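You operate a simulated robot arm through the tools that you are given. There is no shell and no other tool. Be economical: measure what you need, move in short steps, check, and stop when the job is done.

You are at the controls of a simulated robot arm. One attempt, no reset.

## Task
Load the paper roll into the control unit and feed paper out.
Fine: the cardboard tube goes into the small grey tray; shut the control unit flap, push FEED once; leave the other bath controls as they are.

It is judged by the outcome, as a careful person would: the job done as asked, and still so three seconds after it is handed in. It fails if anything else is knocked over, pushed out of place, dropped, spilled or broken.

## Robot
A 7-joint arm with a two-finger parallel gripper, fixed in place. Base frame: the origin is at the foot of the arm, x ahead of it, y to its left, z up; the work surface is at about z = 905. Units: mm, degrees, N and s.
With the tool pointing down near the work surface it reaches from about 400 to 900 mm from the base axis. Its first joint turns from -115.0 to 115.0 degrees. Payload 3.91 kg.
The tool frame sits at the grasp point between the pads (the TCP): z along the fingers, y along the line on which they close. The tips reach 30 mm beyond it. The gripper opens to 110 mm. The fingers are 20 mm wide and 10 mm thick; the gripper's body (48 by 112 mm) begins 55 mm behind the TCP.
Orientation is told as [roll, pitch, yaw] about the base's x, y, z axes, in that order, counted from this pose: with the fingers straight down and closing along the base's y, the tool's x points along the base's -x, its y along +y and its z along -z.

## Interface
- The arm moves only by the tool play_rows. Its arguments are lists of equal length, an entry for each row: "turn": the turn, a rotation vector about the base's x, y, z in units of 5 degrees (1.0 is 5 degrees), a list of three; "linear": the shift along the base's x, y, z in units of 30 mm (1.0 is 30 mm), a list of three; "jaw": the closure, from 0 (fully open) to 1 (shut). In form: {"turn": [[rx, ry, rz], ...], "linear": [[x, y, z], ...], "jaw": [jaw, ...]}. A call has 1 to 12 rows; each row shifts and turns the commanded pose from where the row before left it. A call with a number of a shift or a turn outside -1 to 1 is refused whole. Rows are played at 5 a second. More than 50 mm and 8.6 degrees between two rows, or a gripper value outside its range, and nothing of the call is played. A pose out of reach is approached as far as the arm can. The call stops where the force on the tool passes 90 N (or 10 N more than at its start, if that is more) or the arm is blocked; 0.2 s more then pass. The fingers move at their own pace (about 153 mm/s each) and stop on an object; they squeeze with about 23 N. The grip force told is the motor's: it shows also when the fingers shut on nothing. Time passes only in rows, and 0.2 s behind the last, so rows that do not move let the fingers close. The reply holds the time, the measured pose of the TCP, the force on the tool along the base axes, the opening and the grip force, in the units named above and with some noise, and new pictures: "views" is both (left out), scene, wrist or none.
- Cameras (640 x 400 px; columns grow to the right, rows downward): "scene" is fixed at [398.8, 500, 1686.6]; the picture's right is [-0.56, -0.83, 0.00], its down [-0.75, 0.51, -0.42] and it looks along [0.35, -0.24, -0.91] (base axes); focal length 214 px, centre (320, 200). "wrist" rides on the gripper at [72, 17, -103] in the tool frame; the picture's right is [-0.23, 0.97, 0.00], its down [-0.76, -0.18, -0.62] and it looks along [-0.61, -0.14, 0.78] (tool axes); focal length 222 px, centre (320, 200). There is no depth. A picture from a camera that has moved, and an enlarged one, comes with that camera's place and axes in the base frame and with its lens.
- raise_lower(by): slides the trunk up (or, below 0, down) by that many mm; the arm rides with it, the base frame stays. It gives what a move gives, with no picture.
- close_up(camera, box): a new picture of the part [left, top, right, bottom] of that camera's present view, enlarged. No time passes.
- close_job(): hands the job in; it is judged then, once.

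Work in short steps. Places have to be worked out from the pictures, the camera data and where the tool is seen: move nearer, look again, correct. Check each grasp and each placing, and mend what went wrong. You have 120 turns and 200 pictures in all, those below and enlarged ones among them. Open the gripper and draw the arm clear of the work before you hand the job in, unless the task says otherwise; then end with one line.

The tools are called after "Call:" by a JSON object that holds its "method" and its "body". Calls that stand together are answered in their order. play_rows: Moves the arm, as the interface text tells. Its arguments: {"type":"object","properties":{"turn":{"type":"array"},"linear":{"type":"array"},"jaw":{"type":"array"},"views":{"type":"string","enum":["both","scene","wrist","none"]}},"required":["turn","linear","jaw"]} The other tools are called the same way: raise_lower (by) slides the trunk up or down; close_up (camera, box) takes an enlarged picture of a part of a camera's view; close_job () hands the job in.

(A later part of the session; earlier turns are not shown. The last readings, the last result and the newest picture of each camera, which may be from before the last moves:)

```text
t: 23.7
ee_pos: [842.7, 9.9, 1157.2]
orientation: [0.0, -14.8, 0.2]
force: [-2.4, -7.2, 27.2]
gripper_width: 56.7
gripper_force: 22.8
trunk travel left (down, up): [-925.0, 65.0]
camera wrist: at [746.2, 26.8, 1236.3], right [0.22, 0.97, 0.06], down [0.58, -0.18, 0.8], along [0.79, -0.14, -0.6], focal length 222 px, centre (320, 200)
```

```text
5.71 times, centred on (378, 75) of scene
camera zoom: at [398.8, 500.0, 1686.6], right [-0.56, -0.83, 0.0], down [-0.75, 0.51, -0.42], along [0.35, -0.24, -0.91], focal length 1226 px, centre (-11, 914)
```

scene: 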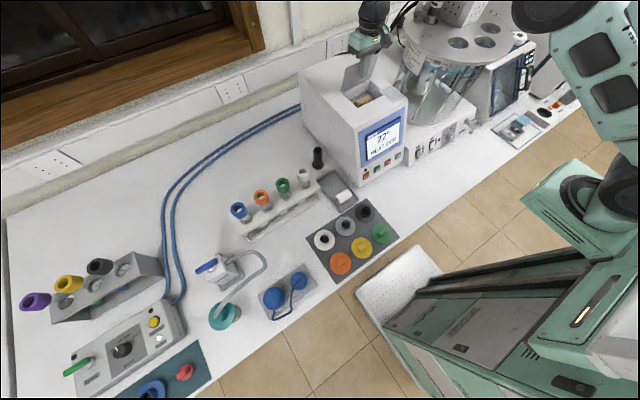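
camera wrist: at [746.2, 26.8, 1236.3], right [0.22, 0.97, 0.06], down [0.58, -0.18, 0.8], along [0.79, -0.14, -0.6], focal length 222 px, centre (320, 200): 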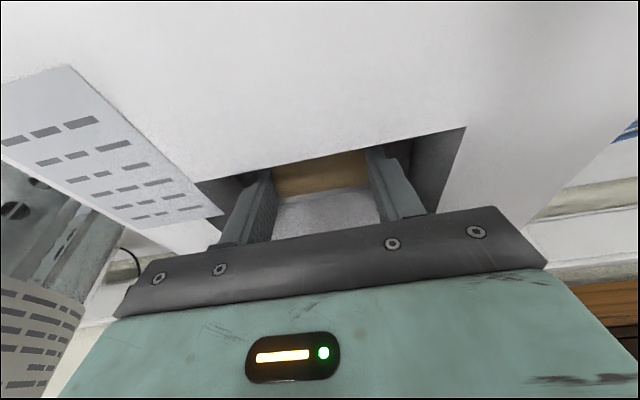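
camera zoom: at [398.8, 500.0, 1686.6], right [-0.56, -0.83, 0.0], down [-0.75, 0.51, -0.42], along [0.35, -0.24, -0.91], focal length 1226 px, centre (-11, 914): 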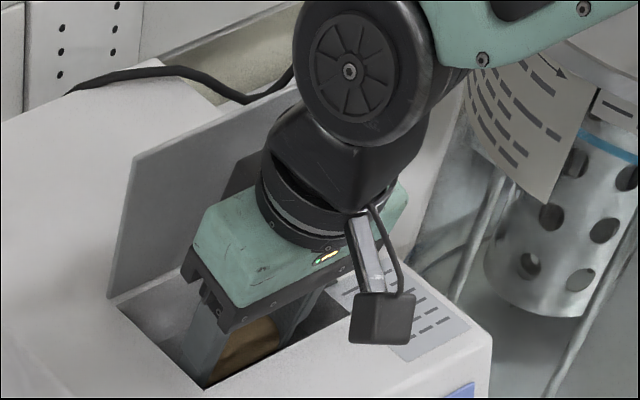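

Gripped (56.7 mm). The tips rest on the cavity floor at ≈1127. I lift straight up and check.

Call:
{"method": "play_rows", "body": {"turn": [[0, 0, 0], [0, 0, 0], [0, 0, 0], [0, 0, 0], [0, 0, 0]], "linear": [[0, -0.05, 0.4], [0, 0, 0.8], [0, 0, 1], [0, 0, 1], [-0.5, 0, 0.8]], "jaw": [1, 1, 1, 1, 1], "views": "both"}}

Call:
{"method": "close_up", "body": {"camera": "scene", "box": [330, 40, 426, 110]}}

```text
t: 24.9
ee_pos: [826.6, 10.0, 1275.0]
orientation: [0.0, -14.6, 0.2]
force: [0.2, -0.4, -0.8]
gripper_width: 56.0
gripper_force: 23.0
trunk travel left (down, up): [-925.0, 65.0]
camera wrist: at [730.4, 26.3, 1355.7], right [0.22, 0.97, 0.06], down [0.58, -0.18, 0.79], along [0.79, -0.14, -0.6], focal length 222 px, centre (320, 200)
```

scene: 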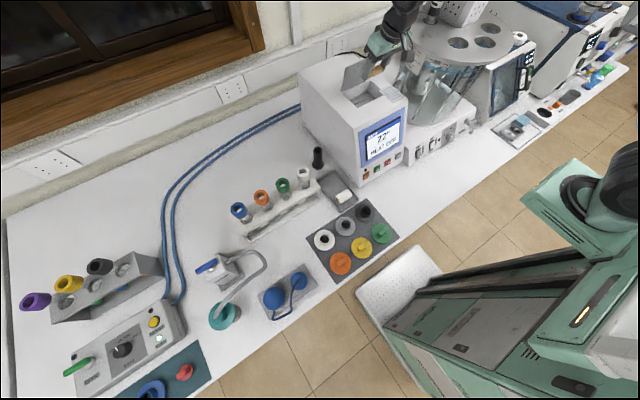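
wrist: 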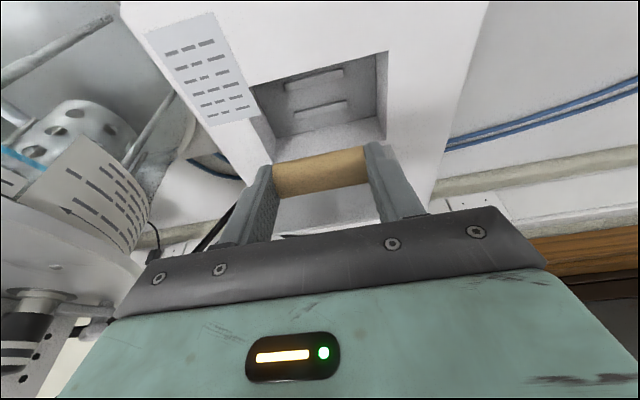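

```text
5.71 times, centred on (378, 75) of scene
camera zoom: at [398.8, 500.0, 1686.6], right [-0.56, -0.83, 0.0], down [-0.75, 0.51, -0.42], along [0.35, -0.24, -0.91], focal length 1226 px, centre (-11, 914)
```

zoom: 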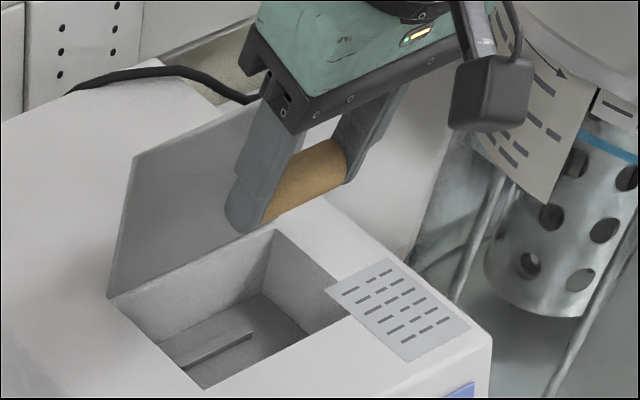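

The tube is held and the cradle is clear. Now I carry it over to above the tray (≈(725, 216)), straightening the tool on the way at safe height.

Call:
{"method": "play_rows", "body": {"turn": [[0, 0, 0], [0, 1, 0], [0, 1, 0], [0, 0.93, 0], [0, 0, 0], [0, 0, 0], [0, 0, 0], [0, 0, 0]], "linear": [[-0.8, 0.3, 0.8], [-0.8, 0.97, 0], [-0.6, 0.97, 0], [-0.5, 0.97, 0], [-0.4, 0.97, 0], [-0.3, 0.97, 0], [0, 0.97, 0], [0, 0.75, 0]], "jaw": [1, 1, 1, 1, 1, 1, 1, 1], "views": "both"}}

```text
t: 26.7
ee_pos: [728.0, 213.3, 1297.6]
orientation: [0.1, -0.1, 0.3]
force: [0.6, 0.5, 0.1]
gripper_width: 56.2
gripper_force: 22.9
trunk travel left (down, up): [-925.0, 65.0]
camera wrist: at [654.5, 230.6, 1400.2], right [0.22, 0.97, 0.0], down [0.76, -0.18, 0.62], along [0.61, -0.14, -0.78], focal length 222 px, centre (320, 200)
```

scene: 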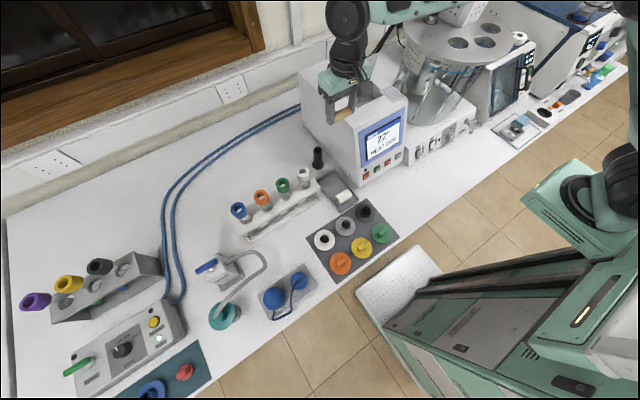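
wrist: 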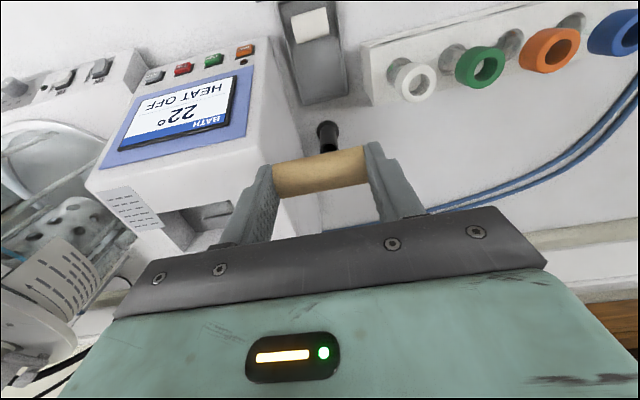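

Call:
{"method": "close_up", "body": {"camera": "wrist", "box": [240, 0, 440, 160]}}

```text
2.50 times, centred on (340, 80) of wrist
camera zoom: at [654.5, 230.6, 1400.2], right [0.22, 0.97, 0.0], down [0.76, -0.18, 0.62], along [0.61, -0.14, -0.78], focal length 555 px, centre (270, 500)
```

zoom: 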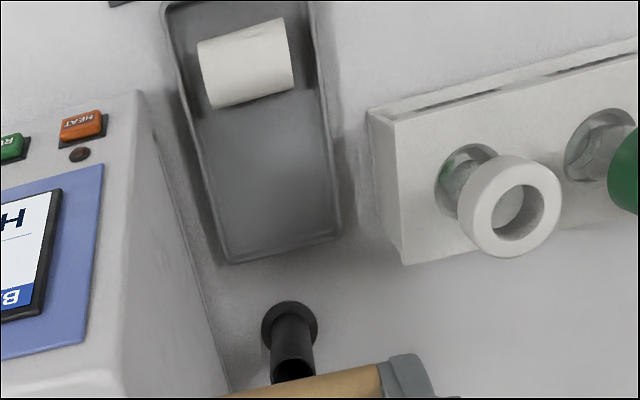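

Tray centre line y≈216, inner width ~84 mm; roll at x≈658. The tube goes to (730, 216). I descend the column between unit side (y≈133) and tube caps (y≥309) to TCP z≈1000 first.

Call:
{"method": "play_rows", "body": {"turn": [[0, 0, 0], [0, 0, 0], [0, 0, 0], [0, 0, 0], [0, 0, 0], [0, 0, 0], [0, 0, 0], [0, 0, 0], [0, 0, 0], [0, 0, 0], [0, 0, 0], [0, 0, 0]], "linear": [[0.1, 0.1, -0.8], [0, 0, -0.9], [0, 0, -0.9], [0, 0, -0.9], [0, 0, -0.9], [0, 0, -0.9], [0, 0, -0.9], [0, 0, -0.9], [0, 0, -0.9], [0, 0, -0.9], [0, 0, -0.6], [0, 0, 0]], "jaw": [1, 1, 1, 1, 1, 1, 1, 1, 1, 1, 1, 1], "views": "both"}}

Call:
{"method": "close_up", "body": {"camera": "scene", "box": [280, 130, 408, 230]}}

```text
t: 29.3
ee_pos: [729.1, 216.1, 1012.3]
orientation: [0.1, 0.0, 0.1]
force: [0.7, 0.2, 0.1]
gripper_width: 56.2
gripper_force: 23.1
trunk travel left (down, up): [-925.0, 65.0]
camera wrist: at [655.3, 232.6, 1113.5], right [0.22, 0.97, 0.0], down [0.76, -0.18, 0.62], along [0.61, -0.14, -0.78], focal length 222 px, centre (320, 200)
```

scene: 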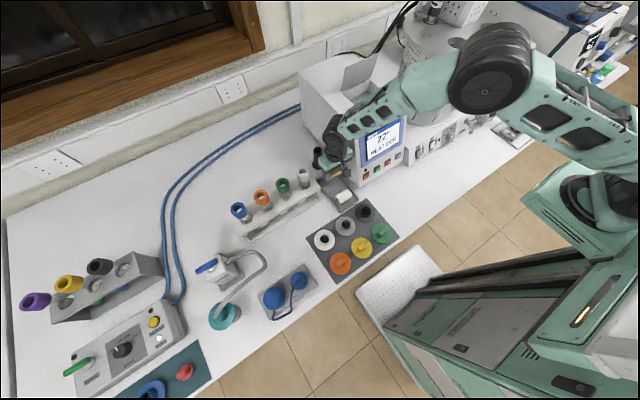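
wrist: 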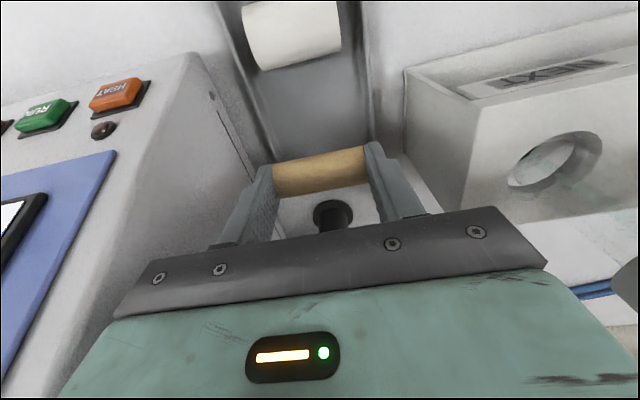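

```text
4.00 times, centred on (344, 180) of scene
camera zoom: at [398.8, 500.0, 1686.6], right [-0.56, -0.83, 0.0], down [-0.75, 0.51, -0.42], along [0.35, -0.24, -0.91], focal length 858 px, centre (224, 280)
```

zoom: 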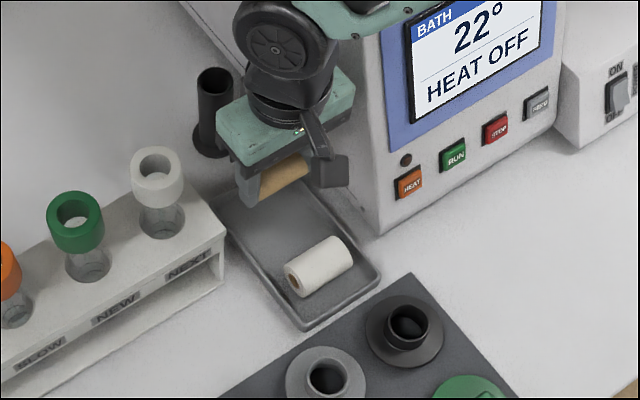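

Clear so far; tray walls (≈164–262) centre at y≈214. I lower to TCP z≈945 and watch the force.

Call:
{"method": "play_rows", "body": {"turn": [[0, 0, 0], [0, 0, 0], [0, 0, 0], [0, 0, 0], [0, 0, 0]], "linear": [[0, -0.06, -0.7], [0, 0, -0.7], [0, 0, -0.5], [0, 0, -0.35], [0, 0, 0]], "jaw": [1, 1, 1, 1, 1], "views": "wrist"}}

Call:
{"method": "close_up", "body": {"camera": "scene", "box": [300, 140, 396, 215]}}

```text
t: 30.5
ee_pos: [727.6, 216.3, 945.3]
orientation: [0.1, 0.0, 0.3]
force: [0.1, -0.3, 0.5]
gripper_width: 56.4
gripper_force: 23.1
trunk travel left (down, up): [-925.0, 65.0]
camera wrist: at [655.8, 233.5, 1047.6], right [0.22, 0.97, 0.0], down [0.76, -0.18, 0.62], along [0.61, -0.14, -0.78], focal length 222 px, centre (320, 200)
```

wrist: 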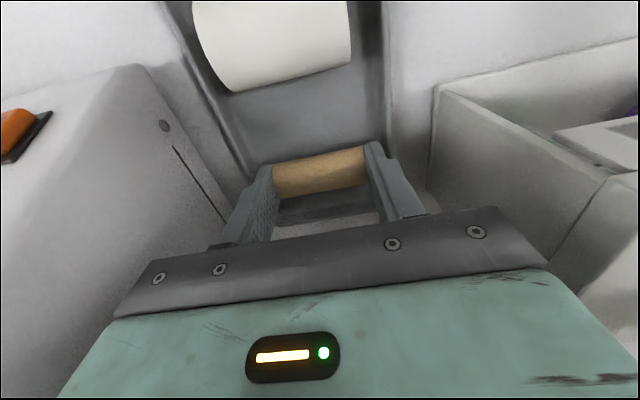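

```text
5.33 times, centred on (348, 178) of scene
camera zoom: at [398.8, 500.0, 1686.6], right [-0.56, -0.83, 0.0], down [-0.75, 0.51, -0.42], along [0.35, -0.24, -0.91], focal length 1144 px, centre (171, 320)
```

zoom: 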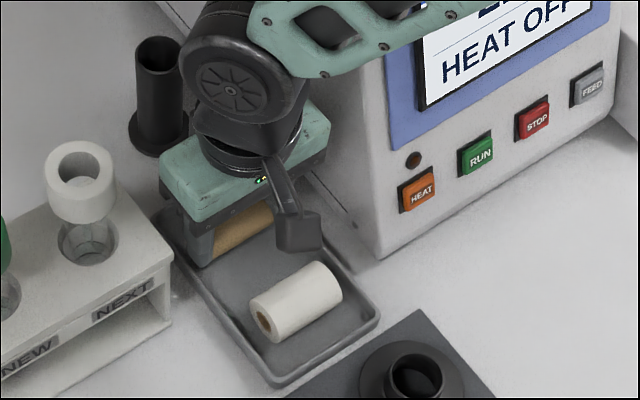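

No contact yet. I lower 4 mm more (with +2 mm y for centring), then release gently to ~63 mm.

Call:
{"method": "play_rows", "body": {"turn": [[0, 0, 0], [0, 0, 0], [0, 0, 0], [0, 0, 0]], "linear": [[0, 0.06, -0.13], [0, 0, 0], [0, 0, 0], [0, 0, 0]], "jaw": [1, 1, 0.43, 0.43], "views": "wrist"}}

Call:
{"method": "close_up", "body": {"camera": "scene", "box": [300, 140, 396, 215]}}

```text
t: 31.5
ee_pos: [728.6, 218.4, 942.6]
orientation: [0.1, 0.0, 0.2]
force: [0.1, -0.3, -0.1]
gripper_width: 62.4
gripper_force: 0.1
trunk travel left (down, up): [-925.0, 65.0]
camera wrist: at [655.9, 235.9, 1043.1], right [0.22, 0.97, 0.0], down [0.76, -0.18, 0.62], along [0.61, -0.14, -0.78], focal length 222 px, centre (320, 200)
```

wrist: 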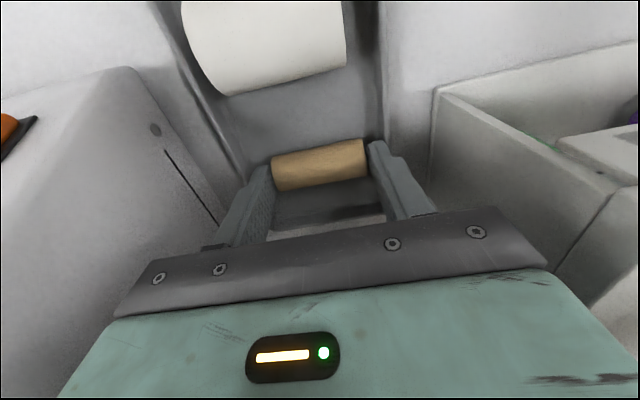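

```text
5.33 times, centred on (348, 178) of scene
camera zoom: at [398.8, 500.0, 1686.6], right [-0.56, -0.83, 0.0], down [-0.75, 0.51, -0.42], along [0.35, -0.24, -0.91], focal length 1144 px, centre (171, 320)
```

zoom: 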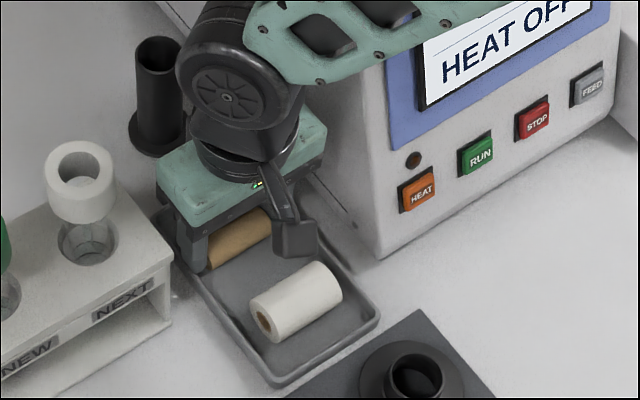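

The tube rests in the tray. I raise clear and move above the roll at (657, 216) to check alignment.

Call:
{"method": "play_rows", "body": {"turn": [[0, 0, 0], [0, 0, 0], [0, 0, 0], [0, 0, 0], [0, 0, 0], [0, 0, 0], [0, 0, 0], [0, 0, 0], [0, 0, 0]], "linear": [[0, 0, 0.5], [0, 0, 1], [0, 0, 1], [0, 0, 1], [0, 0, 0.3], [-0.8, 0, 0], [-0.8, 0, 0], [-0.8, 0, 0], [0, 0, 0]], "jaw": [0.43, 0.43, 0.43, 0.43, 0.43, 0.43, 0.43, 0.4, 0.4], "views": "wrist"}}

Call:
{"method": "close_up", "body": {"camera": "scene", "box": [300, 140, 396, 215]}}

```text
t: 33.5
ee_pos: [657.5, 218.1, 1057.1]
orientation: [0.1, 0.0, 0.2]
force: [0.5, 0.6, -0.3]
gripper_width: 66.0
gripper_force: 0.0
trunk travel left (down, up): [-925.0, 65.0]
camera wrist: at [584.6, 233.9, 1158.2], right [0.22, 0.97, 0.0], down [0.76, -0.18, 0.62], along [0.61, -0.14, -0.78], focal length 222 px, centre (320, 200)
```

wrist: 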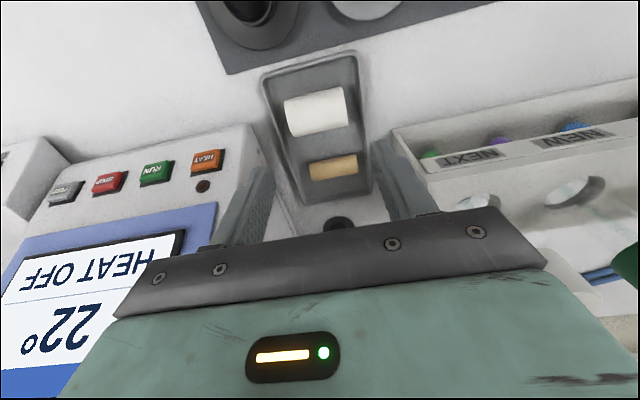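

```text
5.33 times, centred on (348, 178) of scene
camera zoom: at [398.8, 500.0, 1686.6], right [-0.56, -0.83, 0.0], down [-0.75, 0.51, -0.42], along [0.35, -0.24, -0.91], focal length 1144 px, centre (171, 320)
```

zoom: 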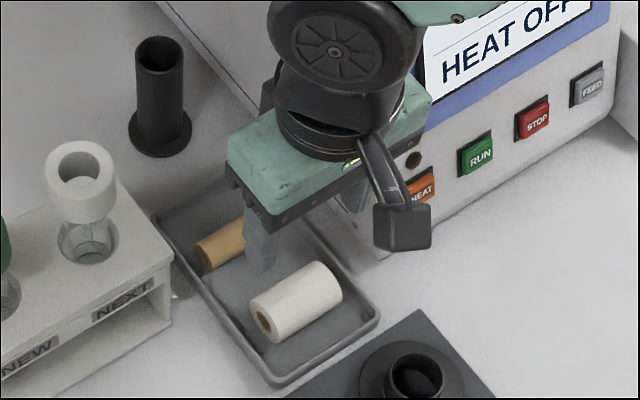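

Call:
{"method": "close_up", "body": {"camera": "wrist", "box": [240, 40, 400, 200]}}

```text
2.50 times, centred on (320, 120) of wrist
camera zoom: at [584.6, 233.9, 1158.2], right [0.22, 0.97, 0.0], down [0.76, -0.18, 0.62], along [0.61, -0.14, -0.78], focal length 555 px, centre (320, 400)
```

zoom: 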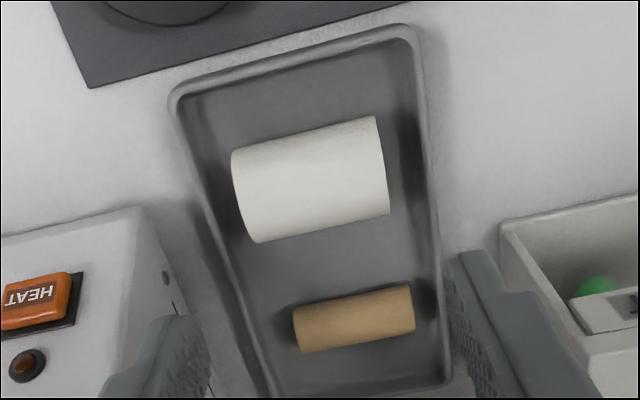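

Roll axis: (655, 215.5), top ≈946, length 56. I descend to TCP z≈954 with 62 mm opening, check force, then grip its ends.

Call:
{"method": "play_rows", "body": {"turn": [[0, 0, 0], [0, 0, 0], [0, 0, 0], [0, 0, 0], [0, 0, 0], [0, 0, 0]], "linear": [[-0.08, -0.08, -0.7], [0, 0, -0.7], [0, 0, -0.7], [0, 0, -0.7], [0, 0, -0.6], [0, 0, 0]], "jaw": [0.42, 0.42, 0.42, 0.42, 0.42, 0.42], "views": "wrist"}}

Call:
{"method": "close_up", "body": {"camera": "scene", "box": [310, 150, 390, 210]}}

```text
t: 34.9
ee_pos: [655.4, 215.9, 950.8]
orientation: [0.1, 0.1, 0.2]
force: [-0.9, 0.7, -0.1]
gripper_width: 63.7
gripper_force: 0.1
trunk travel left (down, up): [-925.0, 65.0]
camera wrist: at [582.5, 233.1, 1052.7], right [0.22, 0.97, 0.0], down [0.76, -0.18, 0.62], along [0.61, -0.14, -0.78], focal length 222 px, centre (320, 200)
```

wrist: 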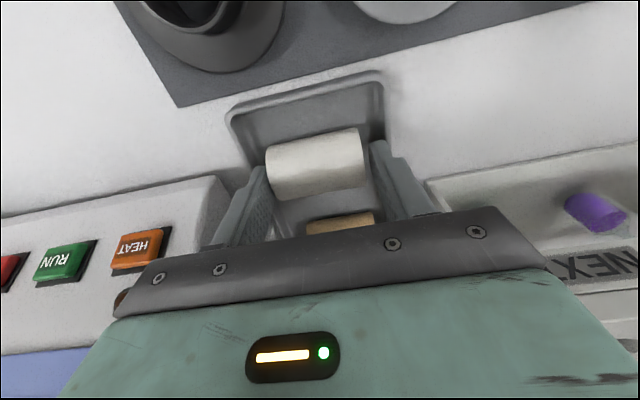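

```text
6.67 times, centred on (350, 180) of scene
camera zoom: at [398.8, 500.0, 1686.6], right [-0.56, -0.83, 0.0], down [-0.75, 0.51, -0.42], along [0.35, -0.24, -0.91], focal length 1430 px, centre (120, 333)
```

zoom: 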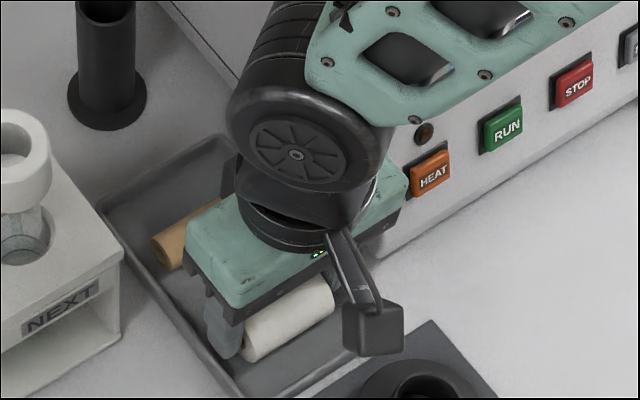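

Fingers straddle the roll ends freely. Close and lift.

Call:
{"method": "play_rows", "body": {"turn": [[0, 0, 0], [0, 0, 0], [0, 0, 0], [0, 0, 0], [0, 0, 0], [0, 0, 0], [0, 0, 0]], "linear": [[0, 0, 0], [0, 0, 0], [0, 0, 0], [0, 0, 0.5], [0, 0, 0.9], [0, 0, 0.9], [0, 0, 0.9]], "jaw": [1, 1, 1, 1, 1, 1, 1], "views": "wrist"}}

Call:
{"method": "close_up", "body": {"camera": "scene", "box": [310, 140, 390, 200]}}

```text
t: 36.5
ee_pos: [652.6, 216.3, 1051.7]
orientation: [0.1, 0.1, 0.2]
force: [-0.7, -0.7, -0.2]
gripper_width: 57.1
gripper_force: 22.7
trunk travel left (down, up): [-925.0, 65.0]
camera wrist: at [580.4, 233.0, 1153.3], right [0.22, 0.97, 0.0], down [0.76, -0.18, 0.62], along [0.61, -0.14, -0.78], focal length 222 px, centre (320, 200)
```

wrist: 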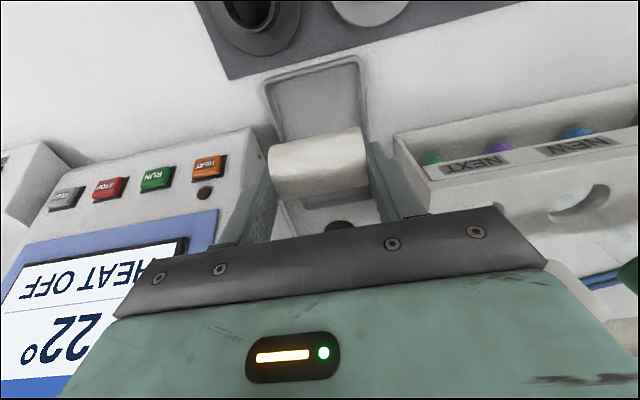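

```text
6.67 times, centred on (350, 170) of scene
camera zoom: at [398.8, 500.0, 1686.6], right [-0.56, -0.83, 0.0], down [-0.75, 0.51, -0.42], along [0.35, -0.24, -0.91], focal length 1430 px, centre (120, 400)
```

zoom: 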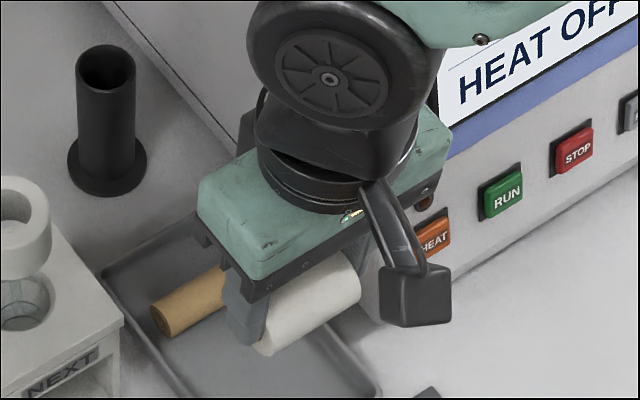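

Roll held. I raise to ≈1300 straight up.

Call:
{"method": "play_rows", "body": {"turn": [[0, 0, 0], [0, 0, 0], [0, 0, 0], [0, 0, 0], [0, 0, 0], [0, 0, 0], [0, 0, 0], [0, 0, 0], [0, 0, 0], [0, 0, 0]], "linear": [[0, 0, 0.9], [0, 0, 0.9], [0, 0, 0.9], [0, 0, 0.9], [0, 0, 0.9], [0, 0, 0.9], [0, 0, 0.9], [0, 0, 0.9], [0, 0, 0.9], [0, 0, 0.9]], "jaw": [1, 1, 1, 1, 1, 1, 1, 1, 1, 1], "views": "none"}}

```text
t: 38.7
ee_pos: [654.4, 216.6, 1318.1]
orientation: [0.1, 0.0, 0.2]
force: [-1.2, 0.3, -0.6]
gripper_width: 57.0
gripper_force: 23.4
trunk travel left (down, up): [-925.0, 65.0]
```

Now I carry it across to in front of the cavity, tilting −15°.

Call:
{"method": "play_rows", "body": {"turn": [[0, 0, 0], [0, 0, 0], [0, 0, 0], [0, 0, 0], [0, -1, 0], [0, -1, 0], [0, -1, 0], [0, 0, 0]], "linear": [[0.7, -0.97, 0], [0.7, -0.97, 0], [0.7, -0.97, 0], [0.7, -0.97, 0], [0.7, -0.97, 0], [0.7, -0.97, 0], [0.6, -0.97, -0.5], [0, 0, -0.5]], "jaw": [1, 1, 1, 1, 1, 1, 1, 1], "views": "wrist"}}

Call:
{"method": "close_up", "body": {"camera": "scene", "box": [330, 30, 426, 105]}}

```text
t: 40.5
ee_pos: [801.3, 14.5, 1289.5]
orientation: [0.0, -15.1, 0.2]
force: [0.1, -0.9, -0.8]
gripper_width: 57.1
gripper_force: 22.6
trunk travel left (down, up): [-925.0, 65.0]
camera wrist: at [703.1, 31.1, 1368.1], right [0.21, 0.97, 0.06], down [0.57, -0.18, 0.8], along [0.79, -0.14, -0.6], focal length 222 px, centre (320, 200)
```

wrist: 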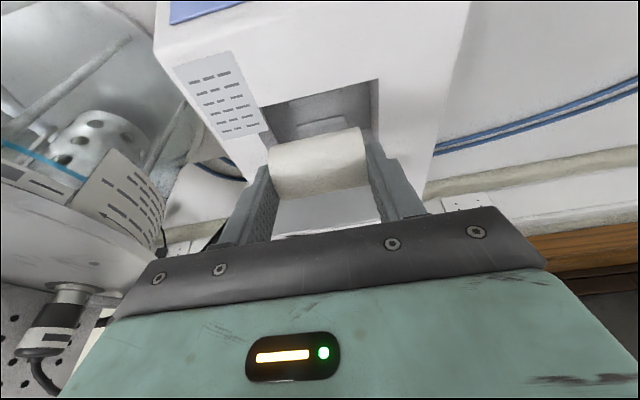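

```text
5.33 times, centred on (378, 68) of scene
camera zoom: at [398.8, 500.0, 1686.6], right [-0.56, -0.83, 0.0], down [-0.75, 0.51, -0.42], along [0.35, -0.24, -0.91], focal length 1144 px, centre (11, 907)
```

zoom: 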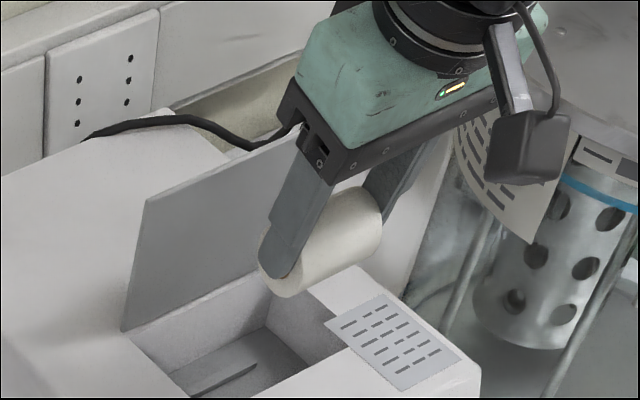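

The roll is above the cavity's front. Cradle centre ≈(849, 11); with tilt the TCP target is (843, 11, ~1171). I move over and down to ≈1195 first.

Call:
{"method": "play_rows", "body": {"turn": [[0, 0, 0], [0, 0, 0], [0, 0, 0], [0, 0, 0], [0, 0, 0], [0, 0, 0]], "linear": [[0.7, -0.1, -0.3], [0.7, 0, -0.6], [0, 0, -0.8], [0, 0, -0.8], [0, 0, -0.65], [0, 0, 0]], "jaw": [1, 1, 1, 1, 1, 1], "views": "wrist"}}

Call:
{"method": "close_up", "body": {"camera": "scene", "box": [330, 40, 426, 110]}}

```text
t: 41.9
ee_pos: [841.7, 9.4, 1192.7]
orientation: [0.0, -15.0, 0.3]
force: [-0.6, -0.5, -0.8]
gripper_width: 56.9
gripper_force: 23.6
trunk travel left (down, up): [-925.0, 65.0]
camera wrist: at [745.1, 26.8, 1272.3], right [0.21, 0.97, 0.06], down [0.58, -0.18, 0.8], along [0.79, -0.14, -0.6], focal length 222 px, centre (320, 200)
```

wrist: 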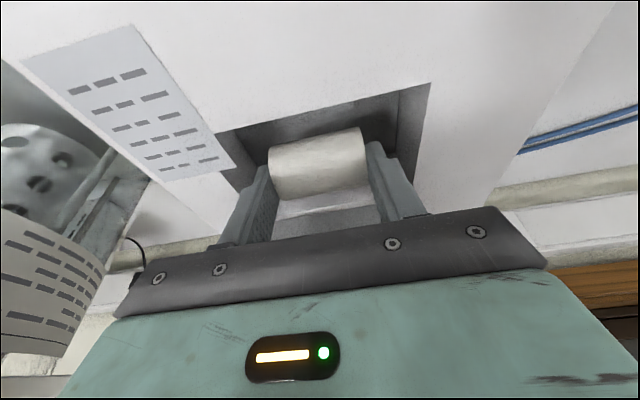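

```text
5.71 times, centred on (378, 75) of scene
camera zoom: at [398.8, 500.0, 1686.6], right [-0.56, -0.83, 0.0], down [-0.75, 0.51, -0.42], along [0.35, -0.24, -0.91], focal length 1226 px, centre (-11, 914)
```

zoom: 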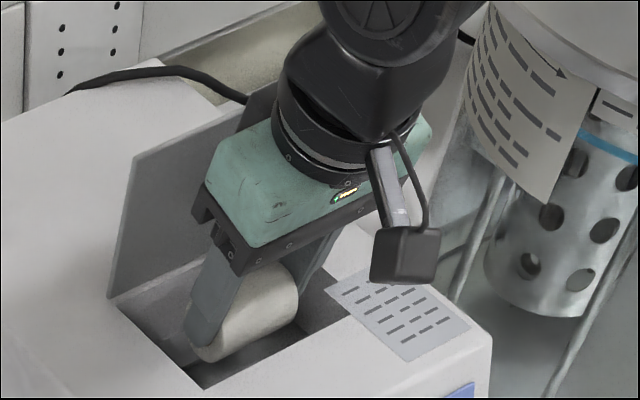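

The roll is entering the cavity without contact. I lower in small steps to find the cradle.

Call:
{"method": "play_rows", "body": {"turn": [[0, 0, 0], [0, 0, 0], [0, 0, 0]], "linear": [[0.04, 0.03, -0.3], [0, 0, -0.3], [0, 0, 0]], "jaw": [1, 1, 1], "views": "none"}}

```text
t: 42.7
ee_pos: [842.0, 10.3, 1176.2]
orientation: [-0.2, -15.0, 0.3]
force: [-0.2, -0.4, 0.7]
gripper_width: 57.0
gripper_force: 23.4
trunk travel left (down, up): [-925.0, 65.0]
```

Call:
{"method": "play_rows", "body": {"turn": [[0, 0, 0], [0, 0, 0], [0, 0, 0]], "linear": [[0, 0, -0.12], [0, 0, -0.1], [0, 0, 0]], "jaw": [1, 1, 1], "views": "none"}}

```text
t: 43.5
ee_pos: [841.2, 9.7, 1171.7]
orientation: [0.1, -15.2, 0.2]
force: [-4.1, 0.8, 16.6]
gripper_width: 57.1
gripper_force: 23.5
trunk travel left (down, up): [-925.0, 65.0]
```

Contact at z≈1171, as predicted for the cradle. I release gently and look.

Call:
{"method": "play_rows", "body": {"turn": [[0, 0, 0], [0, 0, 0], [0, 0, 0], [0, 0, 0], [0, 0, 0], [0, 0, 0]], "linear": [[-0.03, 0, 0], [0, 0, 0], [0, 0, 0.5], [0, 0, 0.9], [-0.3, 0, 1], [-0.6, 0, 1]], "jaw": [0.41, 0.41, 0.41, 0.41, 0.41, 0.41], "views": "wrist"}}

Call:
{"method": "close_up", "body": {"camera": "wrist", "box": [210, 20, 434, 180]}}

Call:
{"method": "close_up", "body": {"camera": "scene", "box": [330, 40, 426, 110]}}

```text
t: 44.9
ee_pos: [812.3, 7.4, 1271.4]
orientation: [0.0, -14.9, 0.3]
force: [-0.2, -1.0, 0.8]
gripper_width: 64.9
gripper_force: 0.0
trunk travel left (down, up): [-925.0, 65.0]
camera wrist: at [715.6, 23.8, 1350.9], right [0.22, 0.97, 0.06], down [0.58, -0.18, 0.8], along [0.79, -0.14, -0.6], focal length 222 px, centre (320, 200)
```

wrist: 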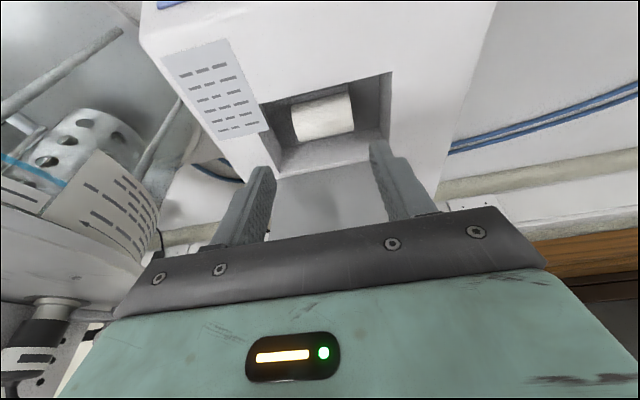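

```text
2.50 times, centred on (322, 100) of wrist
camera zoom: at [715.6, 23.8, 1350.9], right [0.22, 0.97, 0.06], down [0.58, -0.18, 0.8], along [0.79, -0.14, -0.6], focal length 555 px, centre (315, 450)
```

zoom: 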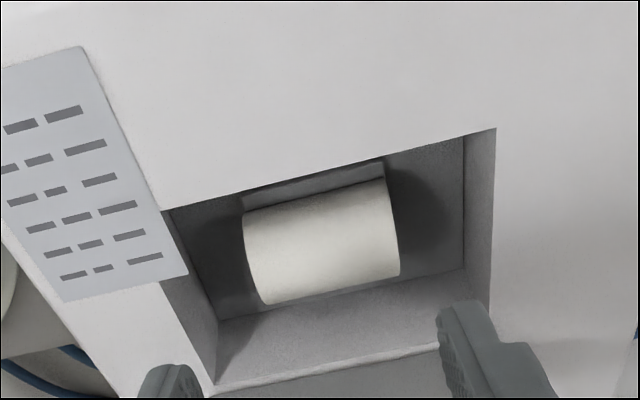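

```text
5.71 times, centred on (378, 75) of scene
camera zoom: at [398.8, 500.0, 1686.6], right [-0.56, -0.83, 0.0], down [-0.75, 0.51, -0.42], along [0.35, -0.24, -0.91], focal length 1226 px, centre (-11, 914)
```

zoom: 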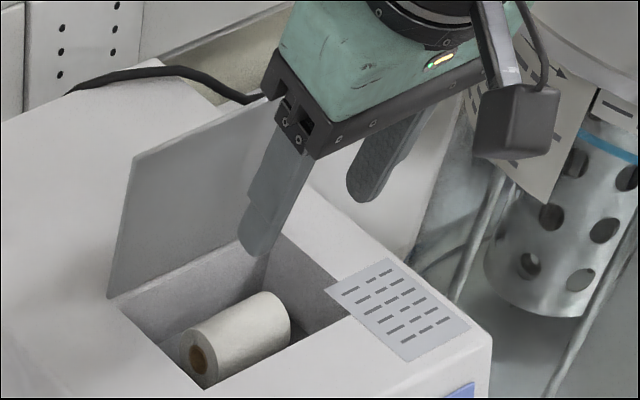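

The roll is seated in the cradle. Next, closing the flap: I raise, close the fingers, and go over behind its top edge (beside the knob, y≈35), keeping the −15° tilt for reach.

Call:
{"method": "play_rows", "body": {"turn": [[0, 0, 0], [0, 0, 0], [0, 0, 0], [0, 0, 0], [0, 0, 0], [0, 0, 0], [0, 0, 0], [0, 0, 0]], "linear": [[0, 0, 1], [0, 0, 1], [0.8, 0.3, 0], [0.8, 0.3, 0], [0.8, 0.3, 0], [0.8, 0, 0], [0.7, 0, 0], [0, 0, 0]], "jaw": [1, 1, 1, 1, 1, 1, 1, 1], "views": "wrist"}}

Call:
{"method": "close_up", "body": {"camera": "scene", "box": [320, 20, 432, 110]}}

```text
t: 46.7
ee_pos: [931.9, 37.0, 1332.3]
orientation: [0.1, -14.9, 0.1]
force: [0.1, 0.4, 0.4]
gripper_width: 0.1
gripper_force: 23.0
trunk travel left (down, up): [-925.0, 65.0]
camera wrist: at [834.5, 53.2, 1412.7], right [0.22, 0.97, 0.06], down [0.58, -0.18, 0.8], along [0.79, -0.14, -0.6], focal length 222 px, centre (320, 200)
```

wrist: 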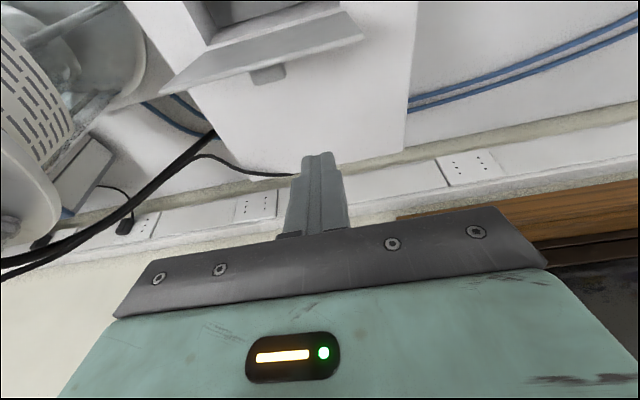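

```text
4.44 times, centred on (376, 65) of scene
camera zoom: at [398.8, 500.0, 1686.6], right [-0.56, -0.83, 0.0], down [-0.75, 0.51, -0.42], along [0.35, -0.24, -0.91], focal length 953 px, centre (71, 800)
```

zoom: 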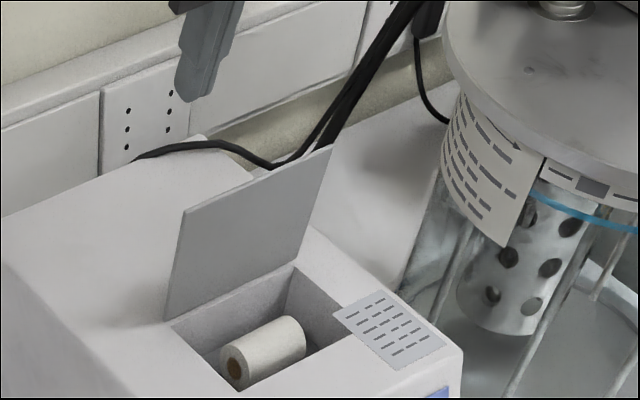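

The flap's top edge is near (894, ·, 1245). I lower behind it to tips ≈1222 and pull toward the robot.

Call:
{"method": "play_rows", "body": {"turn": [[0, 0, 0], [0, 0, 0], [0, 0, 0], [0, 0, 0], [0, 0, 0], [0, 0, 0], [0, 0, 0], [0, 0, 0], [0, 0, 0]], "linear": [[0, 0, -0.9], [0, 0, -0.9], [0, 0, -0.9], [-0.6, 0, 0], [-0.6, 0, 0], [-0.5, 0, 0], [-0.5, 0, 0], [-0.5, 0, 0], [0, 0, 0]], "jaw": [1, 1, 1, 1, 1, 1, 1, 1, 1], "views": "wrist"}}

Call:
{"method": "close_up", "body": {"camera": "scene", "box": [320, 20, 432, 110]}}

```text
t: 48.7
ee_pos: [849.4, 36.8, 1251.8]
orientation: [0.0, -15.0, 0.2]
force: [-0.3, -0.3, -0.6]
gripper_width: 0.2
gripper_force: 23.2
trunk travel left (down, up): [-925.0, 65.0]
camera wrist: at [753.7, 54.9, 1331.5], right [0.22, 0.97, 0.06], down [0.58, -0.18, 0.8], along [0.79, -0.14, -0.6], focal length 222 px, centre (320, 200)
```

wrist: 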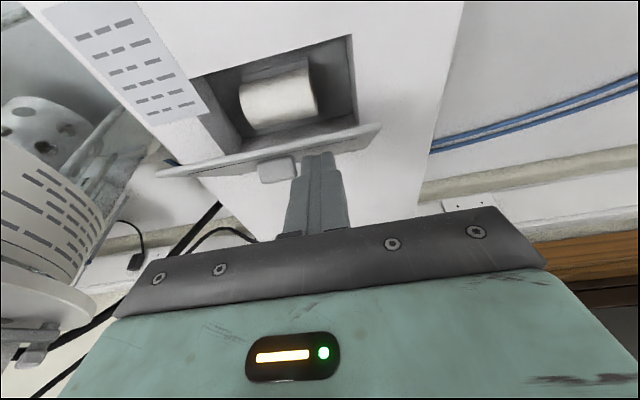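

```text
4.44 times, centred on (376, 65) of scene
camera zoom: at [398.8, 500.0, 1686.6], right [-0.56, -0.83, 0.0], down [-0.75, 0.51, -0.42], along [0.35, -0.24, -0.91], focal length 953 px, centre (71, 800)
```

zoom: 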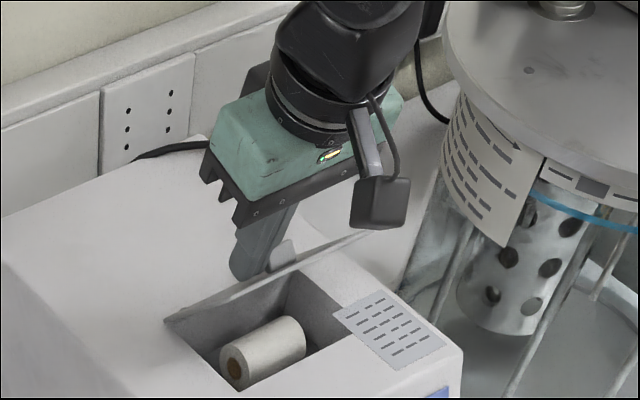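

The flap follows (≈63°). I continue forward and down, pushing the plate nearly shut.

Call:
{"method": "play_rows", "body": {"turn": [[0, 0, 0], [0, 0, 0], [0, 0, 0], [0, 0, 0], [0, 0, 0], [0, 0, 0], [0, 0, 0]], "linear": [[-0.4, 0, -0.15], [-0.4, 0, -0.25], [-0.27, 0, -0.27], [0, 0, -0.27], [0, 0, -0.27], [0, 0, -0.2], [0, 0, 0]], "jaw": [1, 1, 1, 1, 1, 1, 1], "views": "wrist"}}

Call:
{"method": "close_up", "body": {"camera": "scene", "box": [320, 20, 432, 110]}}

```text
t: 50.3
ee_pos: [818.9, 36.4, 1209.3]
orientation: [0.0, -15.0, 0.3]
force: [0.2, 0.7, 0.4]
gripper_width: 0.0
gripper_force: 23.0
trunk travel left (down, up): [-925.0, 65.0]
camera wrist: at [721.3, 53.8, 1288.4], right [0.21, 0.97, 0.06], down [0.58, -0.18, 0.8], along [0.79, -0.14, -0.6], focal length 222 px, centre (320, 200)
```

wrist: 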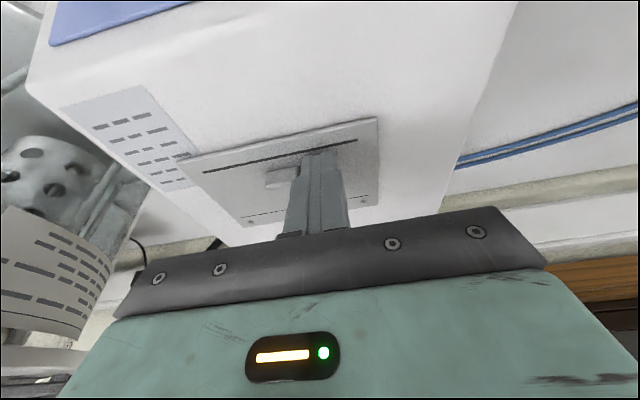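

```text
4.44 times, centred on (376, 65) of scene
camera zoom: at [398.8, 500.0, 1686.6], right [-0.56, -0.83, 0.0], down [-0.75, 0.51, -0.42], along [0.35, -0.24, -0.91], focal length 953 px, centre (71, 800)
```

zoom: 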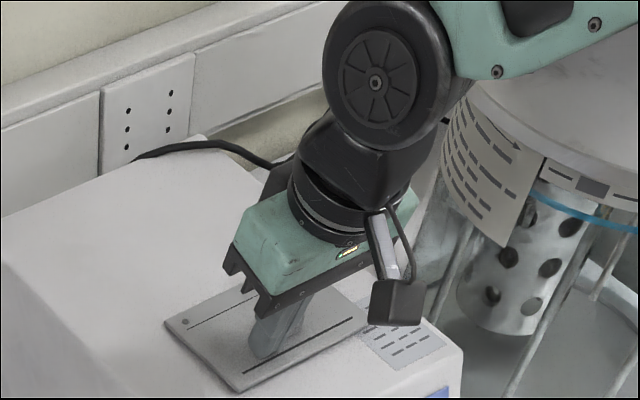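

It looks shut; I press down a little more to be sure.

Call:
{"method": "play_rows", "body": {"turn": [[0, 0, 0], [0, 0, 0], [0, 0, 0]], "linear": [[0, 0, -0.15], [0, 0, -0.15], [0, 0, -0.05]], "jaw": [1, 1, 1], "views": "none"}}

```text
t: 51.1
ee_pos: [818.1, 36.3, 1203.9]
orientation: [0.2, -15.6, 0.3]
force: [-2.0, -2.2, 44.6]
gripper_width: 0.1
gripper_force: 23.0
trunk travel left (down, up): [-925.0, 65.0]
```

44 N reaction: the plate is seated. I raise off and check the flap and buttons from above/in front.

Call:
{"method": "play_rows", "body": {"turn": [[0, 0, 0], [0, 0, 0], [0, 1, 0], [0, 1, 0], [0, 1, 0], [0, 0, 0], [0, 0, 0], [0, 0, 0]], "linear": [[0, 0, 0.6], [0, 0, 1], [-0.5, 0, 0.9], [-1, 0, 0.5], [-1, -0.2, 0], [-1, -0.3, 0], [-1, -0.3, 0], [-1, 0, 0]], "jaw": [1, 1, 1, 1, 1, 1, 1, 1], "views": "wrist"}}

Call:
{"method": "close_up", "body": {"camera": "scene", "box": [320, 50, 432, 120]}}

Call:
{"method": "close_up", "body": {"camera": "scene", "box": [350, 100, 446, 190]}}

```text
t: 52.9
ee_pos: [653.1, 15.8, 1287.4]
orientation: [0.1, -0.1, 0.2]
force: [0.7, 0.2, 0.7]
gripper_width: 0.0
gripper_force: 23.5
trunk travel left (down, up): [-925.0, 65.0]
camera wrist: at [579.7, 31.8, 1390.2], right [0.22, 0.97, 0.0], down [0.76, -0.18, 0.62], along [0.61, -0.14, -0.78], focal length 222 px, centre (320, 200)
```

wrist: 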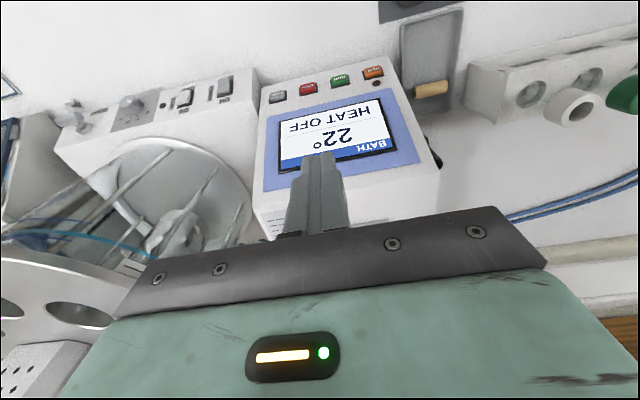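

```text
5.71 times, centred on (376, 85) of scene
camera zoom: at [398.8, 500.0, 1686.6], right [-0.56, -0.83, 0.0], down [-0.75, 0.51, -0.42], along [0.35, -0.24, -0.91], focal length 1226 px, centre (0, 857)
```

zoom: 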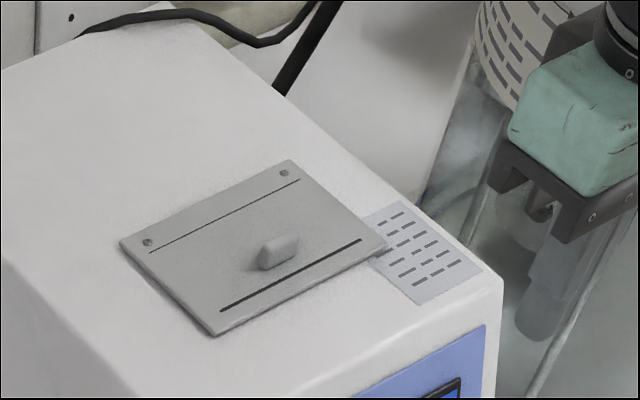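

```text
4.44 times, centred on (398, 145) of scene
camera zoom: at [398.8, 500.0, 1686.6], right [-0.56, -0.83, 0.0], down [-0.75, 0.51, -0.42], along [0.35, -0.24, -0.91], focal length 953 px, centre (-27, 444)
```

zoom: 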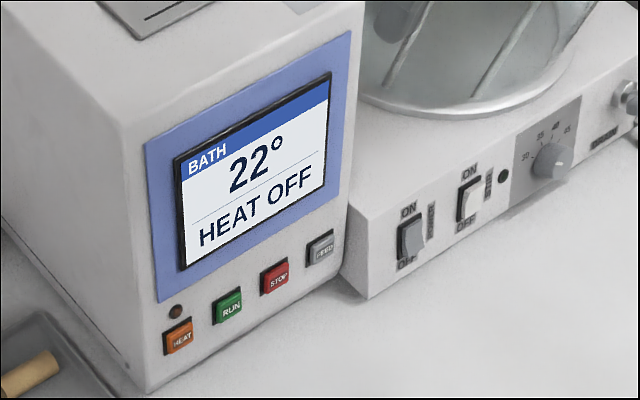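

The flap is shut flush. Now I locate FEED precisely with an enlarged wrist view.

Call:
{"method": "close_up", "body": {"camera": "wrist", "box": [250, 50, 410, 150]}}

Call:
{"method": "close_up", "body": {"camera": "scene", "box": [380, 135, 444, 175]}}

```text
4.00 times, centred on (330, 100) of wrist
camera zoom: at [579.7, 31.8, 1390.2], right [0.22, 0.97, 0.0], down [0.76, -0.18, 0.62], along [0.61, -0.14, -0.78], focal length 888 px, centre (280, 600)
```

zoom: 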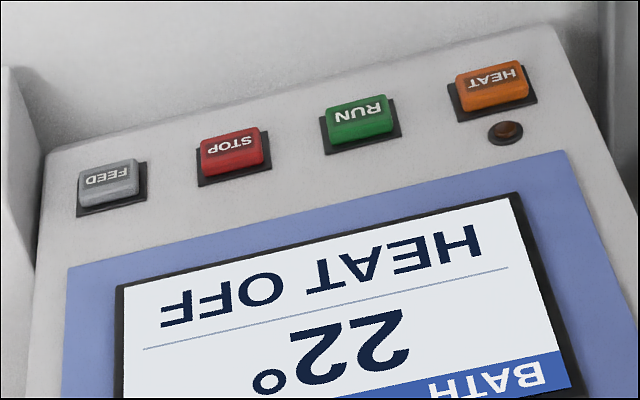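

```text
10.00 times, centred on (412, 155) of scene
camera zoom: at [398.8, 500.0, 1686.6], right [-0.56, -0.83, 0.0], down [-0.75, 0.51, -0.42], along [0.35, -0.24, -0.91], focal length 2145 px, centre (-600, 650)
```

zoom: 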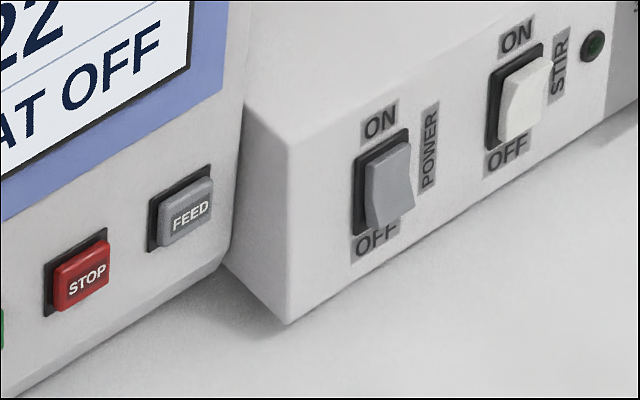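

FEED's face is at ≈(659, −63, 970) on a face sloped ~20°. I'll press with closed fingertips at −45° tilt; first I turn the tool and move in front, still high.

Call:
{"method": "play_rows", "body": {"turn": [[0, -1, 0], [0, -1, 0], [0, -1, 0], [0, -1, 0], [0, -1, 0], [0, -1, 0], [0, -1, 0], [0, -1, 0], [0, -1, 0], [0, 0, 0]], "linear": [[-0.4, -0.293, 0], [-0.4, -0.293, -0.2], [-0.4, -0.293, -0.4], [-0.3, -0.293, -0.4], [-0.3, -0.293, -0.4], [-0.3, -0.293, -0.4], [0, -0.293, -0.4], [0, -0.293, -0.4], [0, -0.293, -0.3], [0, 0, 0]], "jaw": [1, 1, 1, 1, 1, 1, 1, 1, 1, 1], "views": "both"}}

```text
t: 55.1
ee_pos: [638.5, -53.4, 1205.1]
orientation: [-0.2, -45.0, 0.4]
force: [-0.2, -0.4, -1.0]
gripper_width: 0.0
gripper_force: 23.4
out of reach, approached as far as the arm can: row 7, 8, 9
trunk travel left (down, up): [-925.0, 65.0]
camera wrist: at [514.9, -36.6, 1225.3], right [0.16, 0.97, 0.16], down [0.1, -0.18, 0.98], along [0.98, -0.14, -0.12], focal length 222 px, centre (320, 200)
```

scene: 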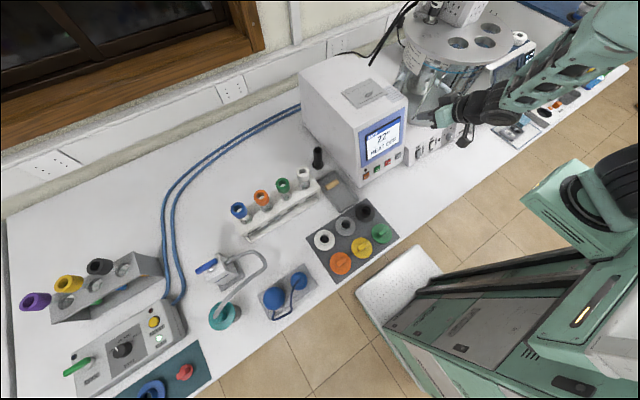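
wrist: 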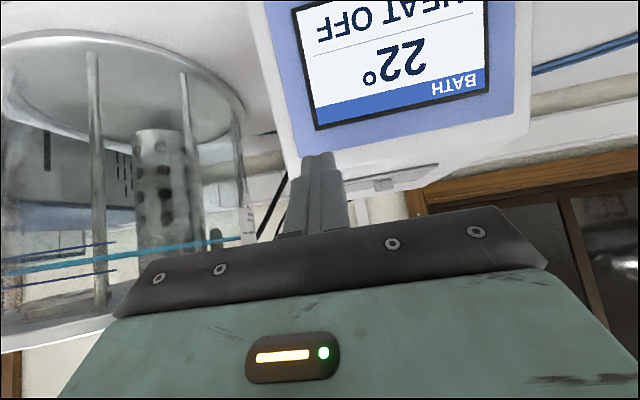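

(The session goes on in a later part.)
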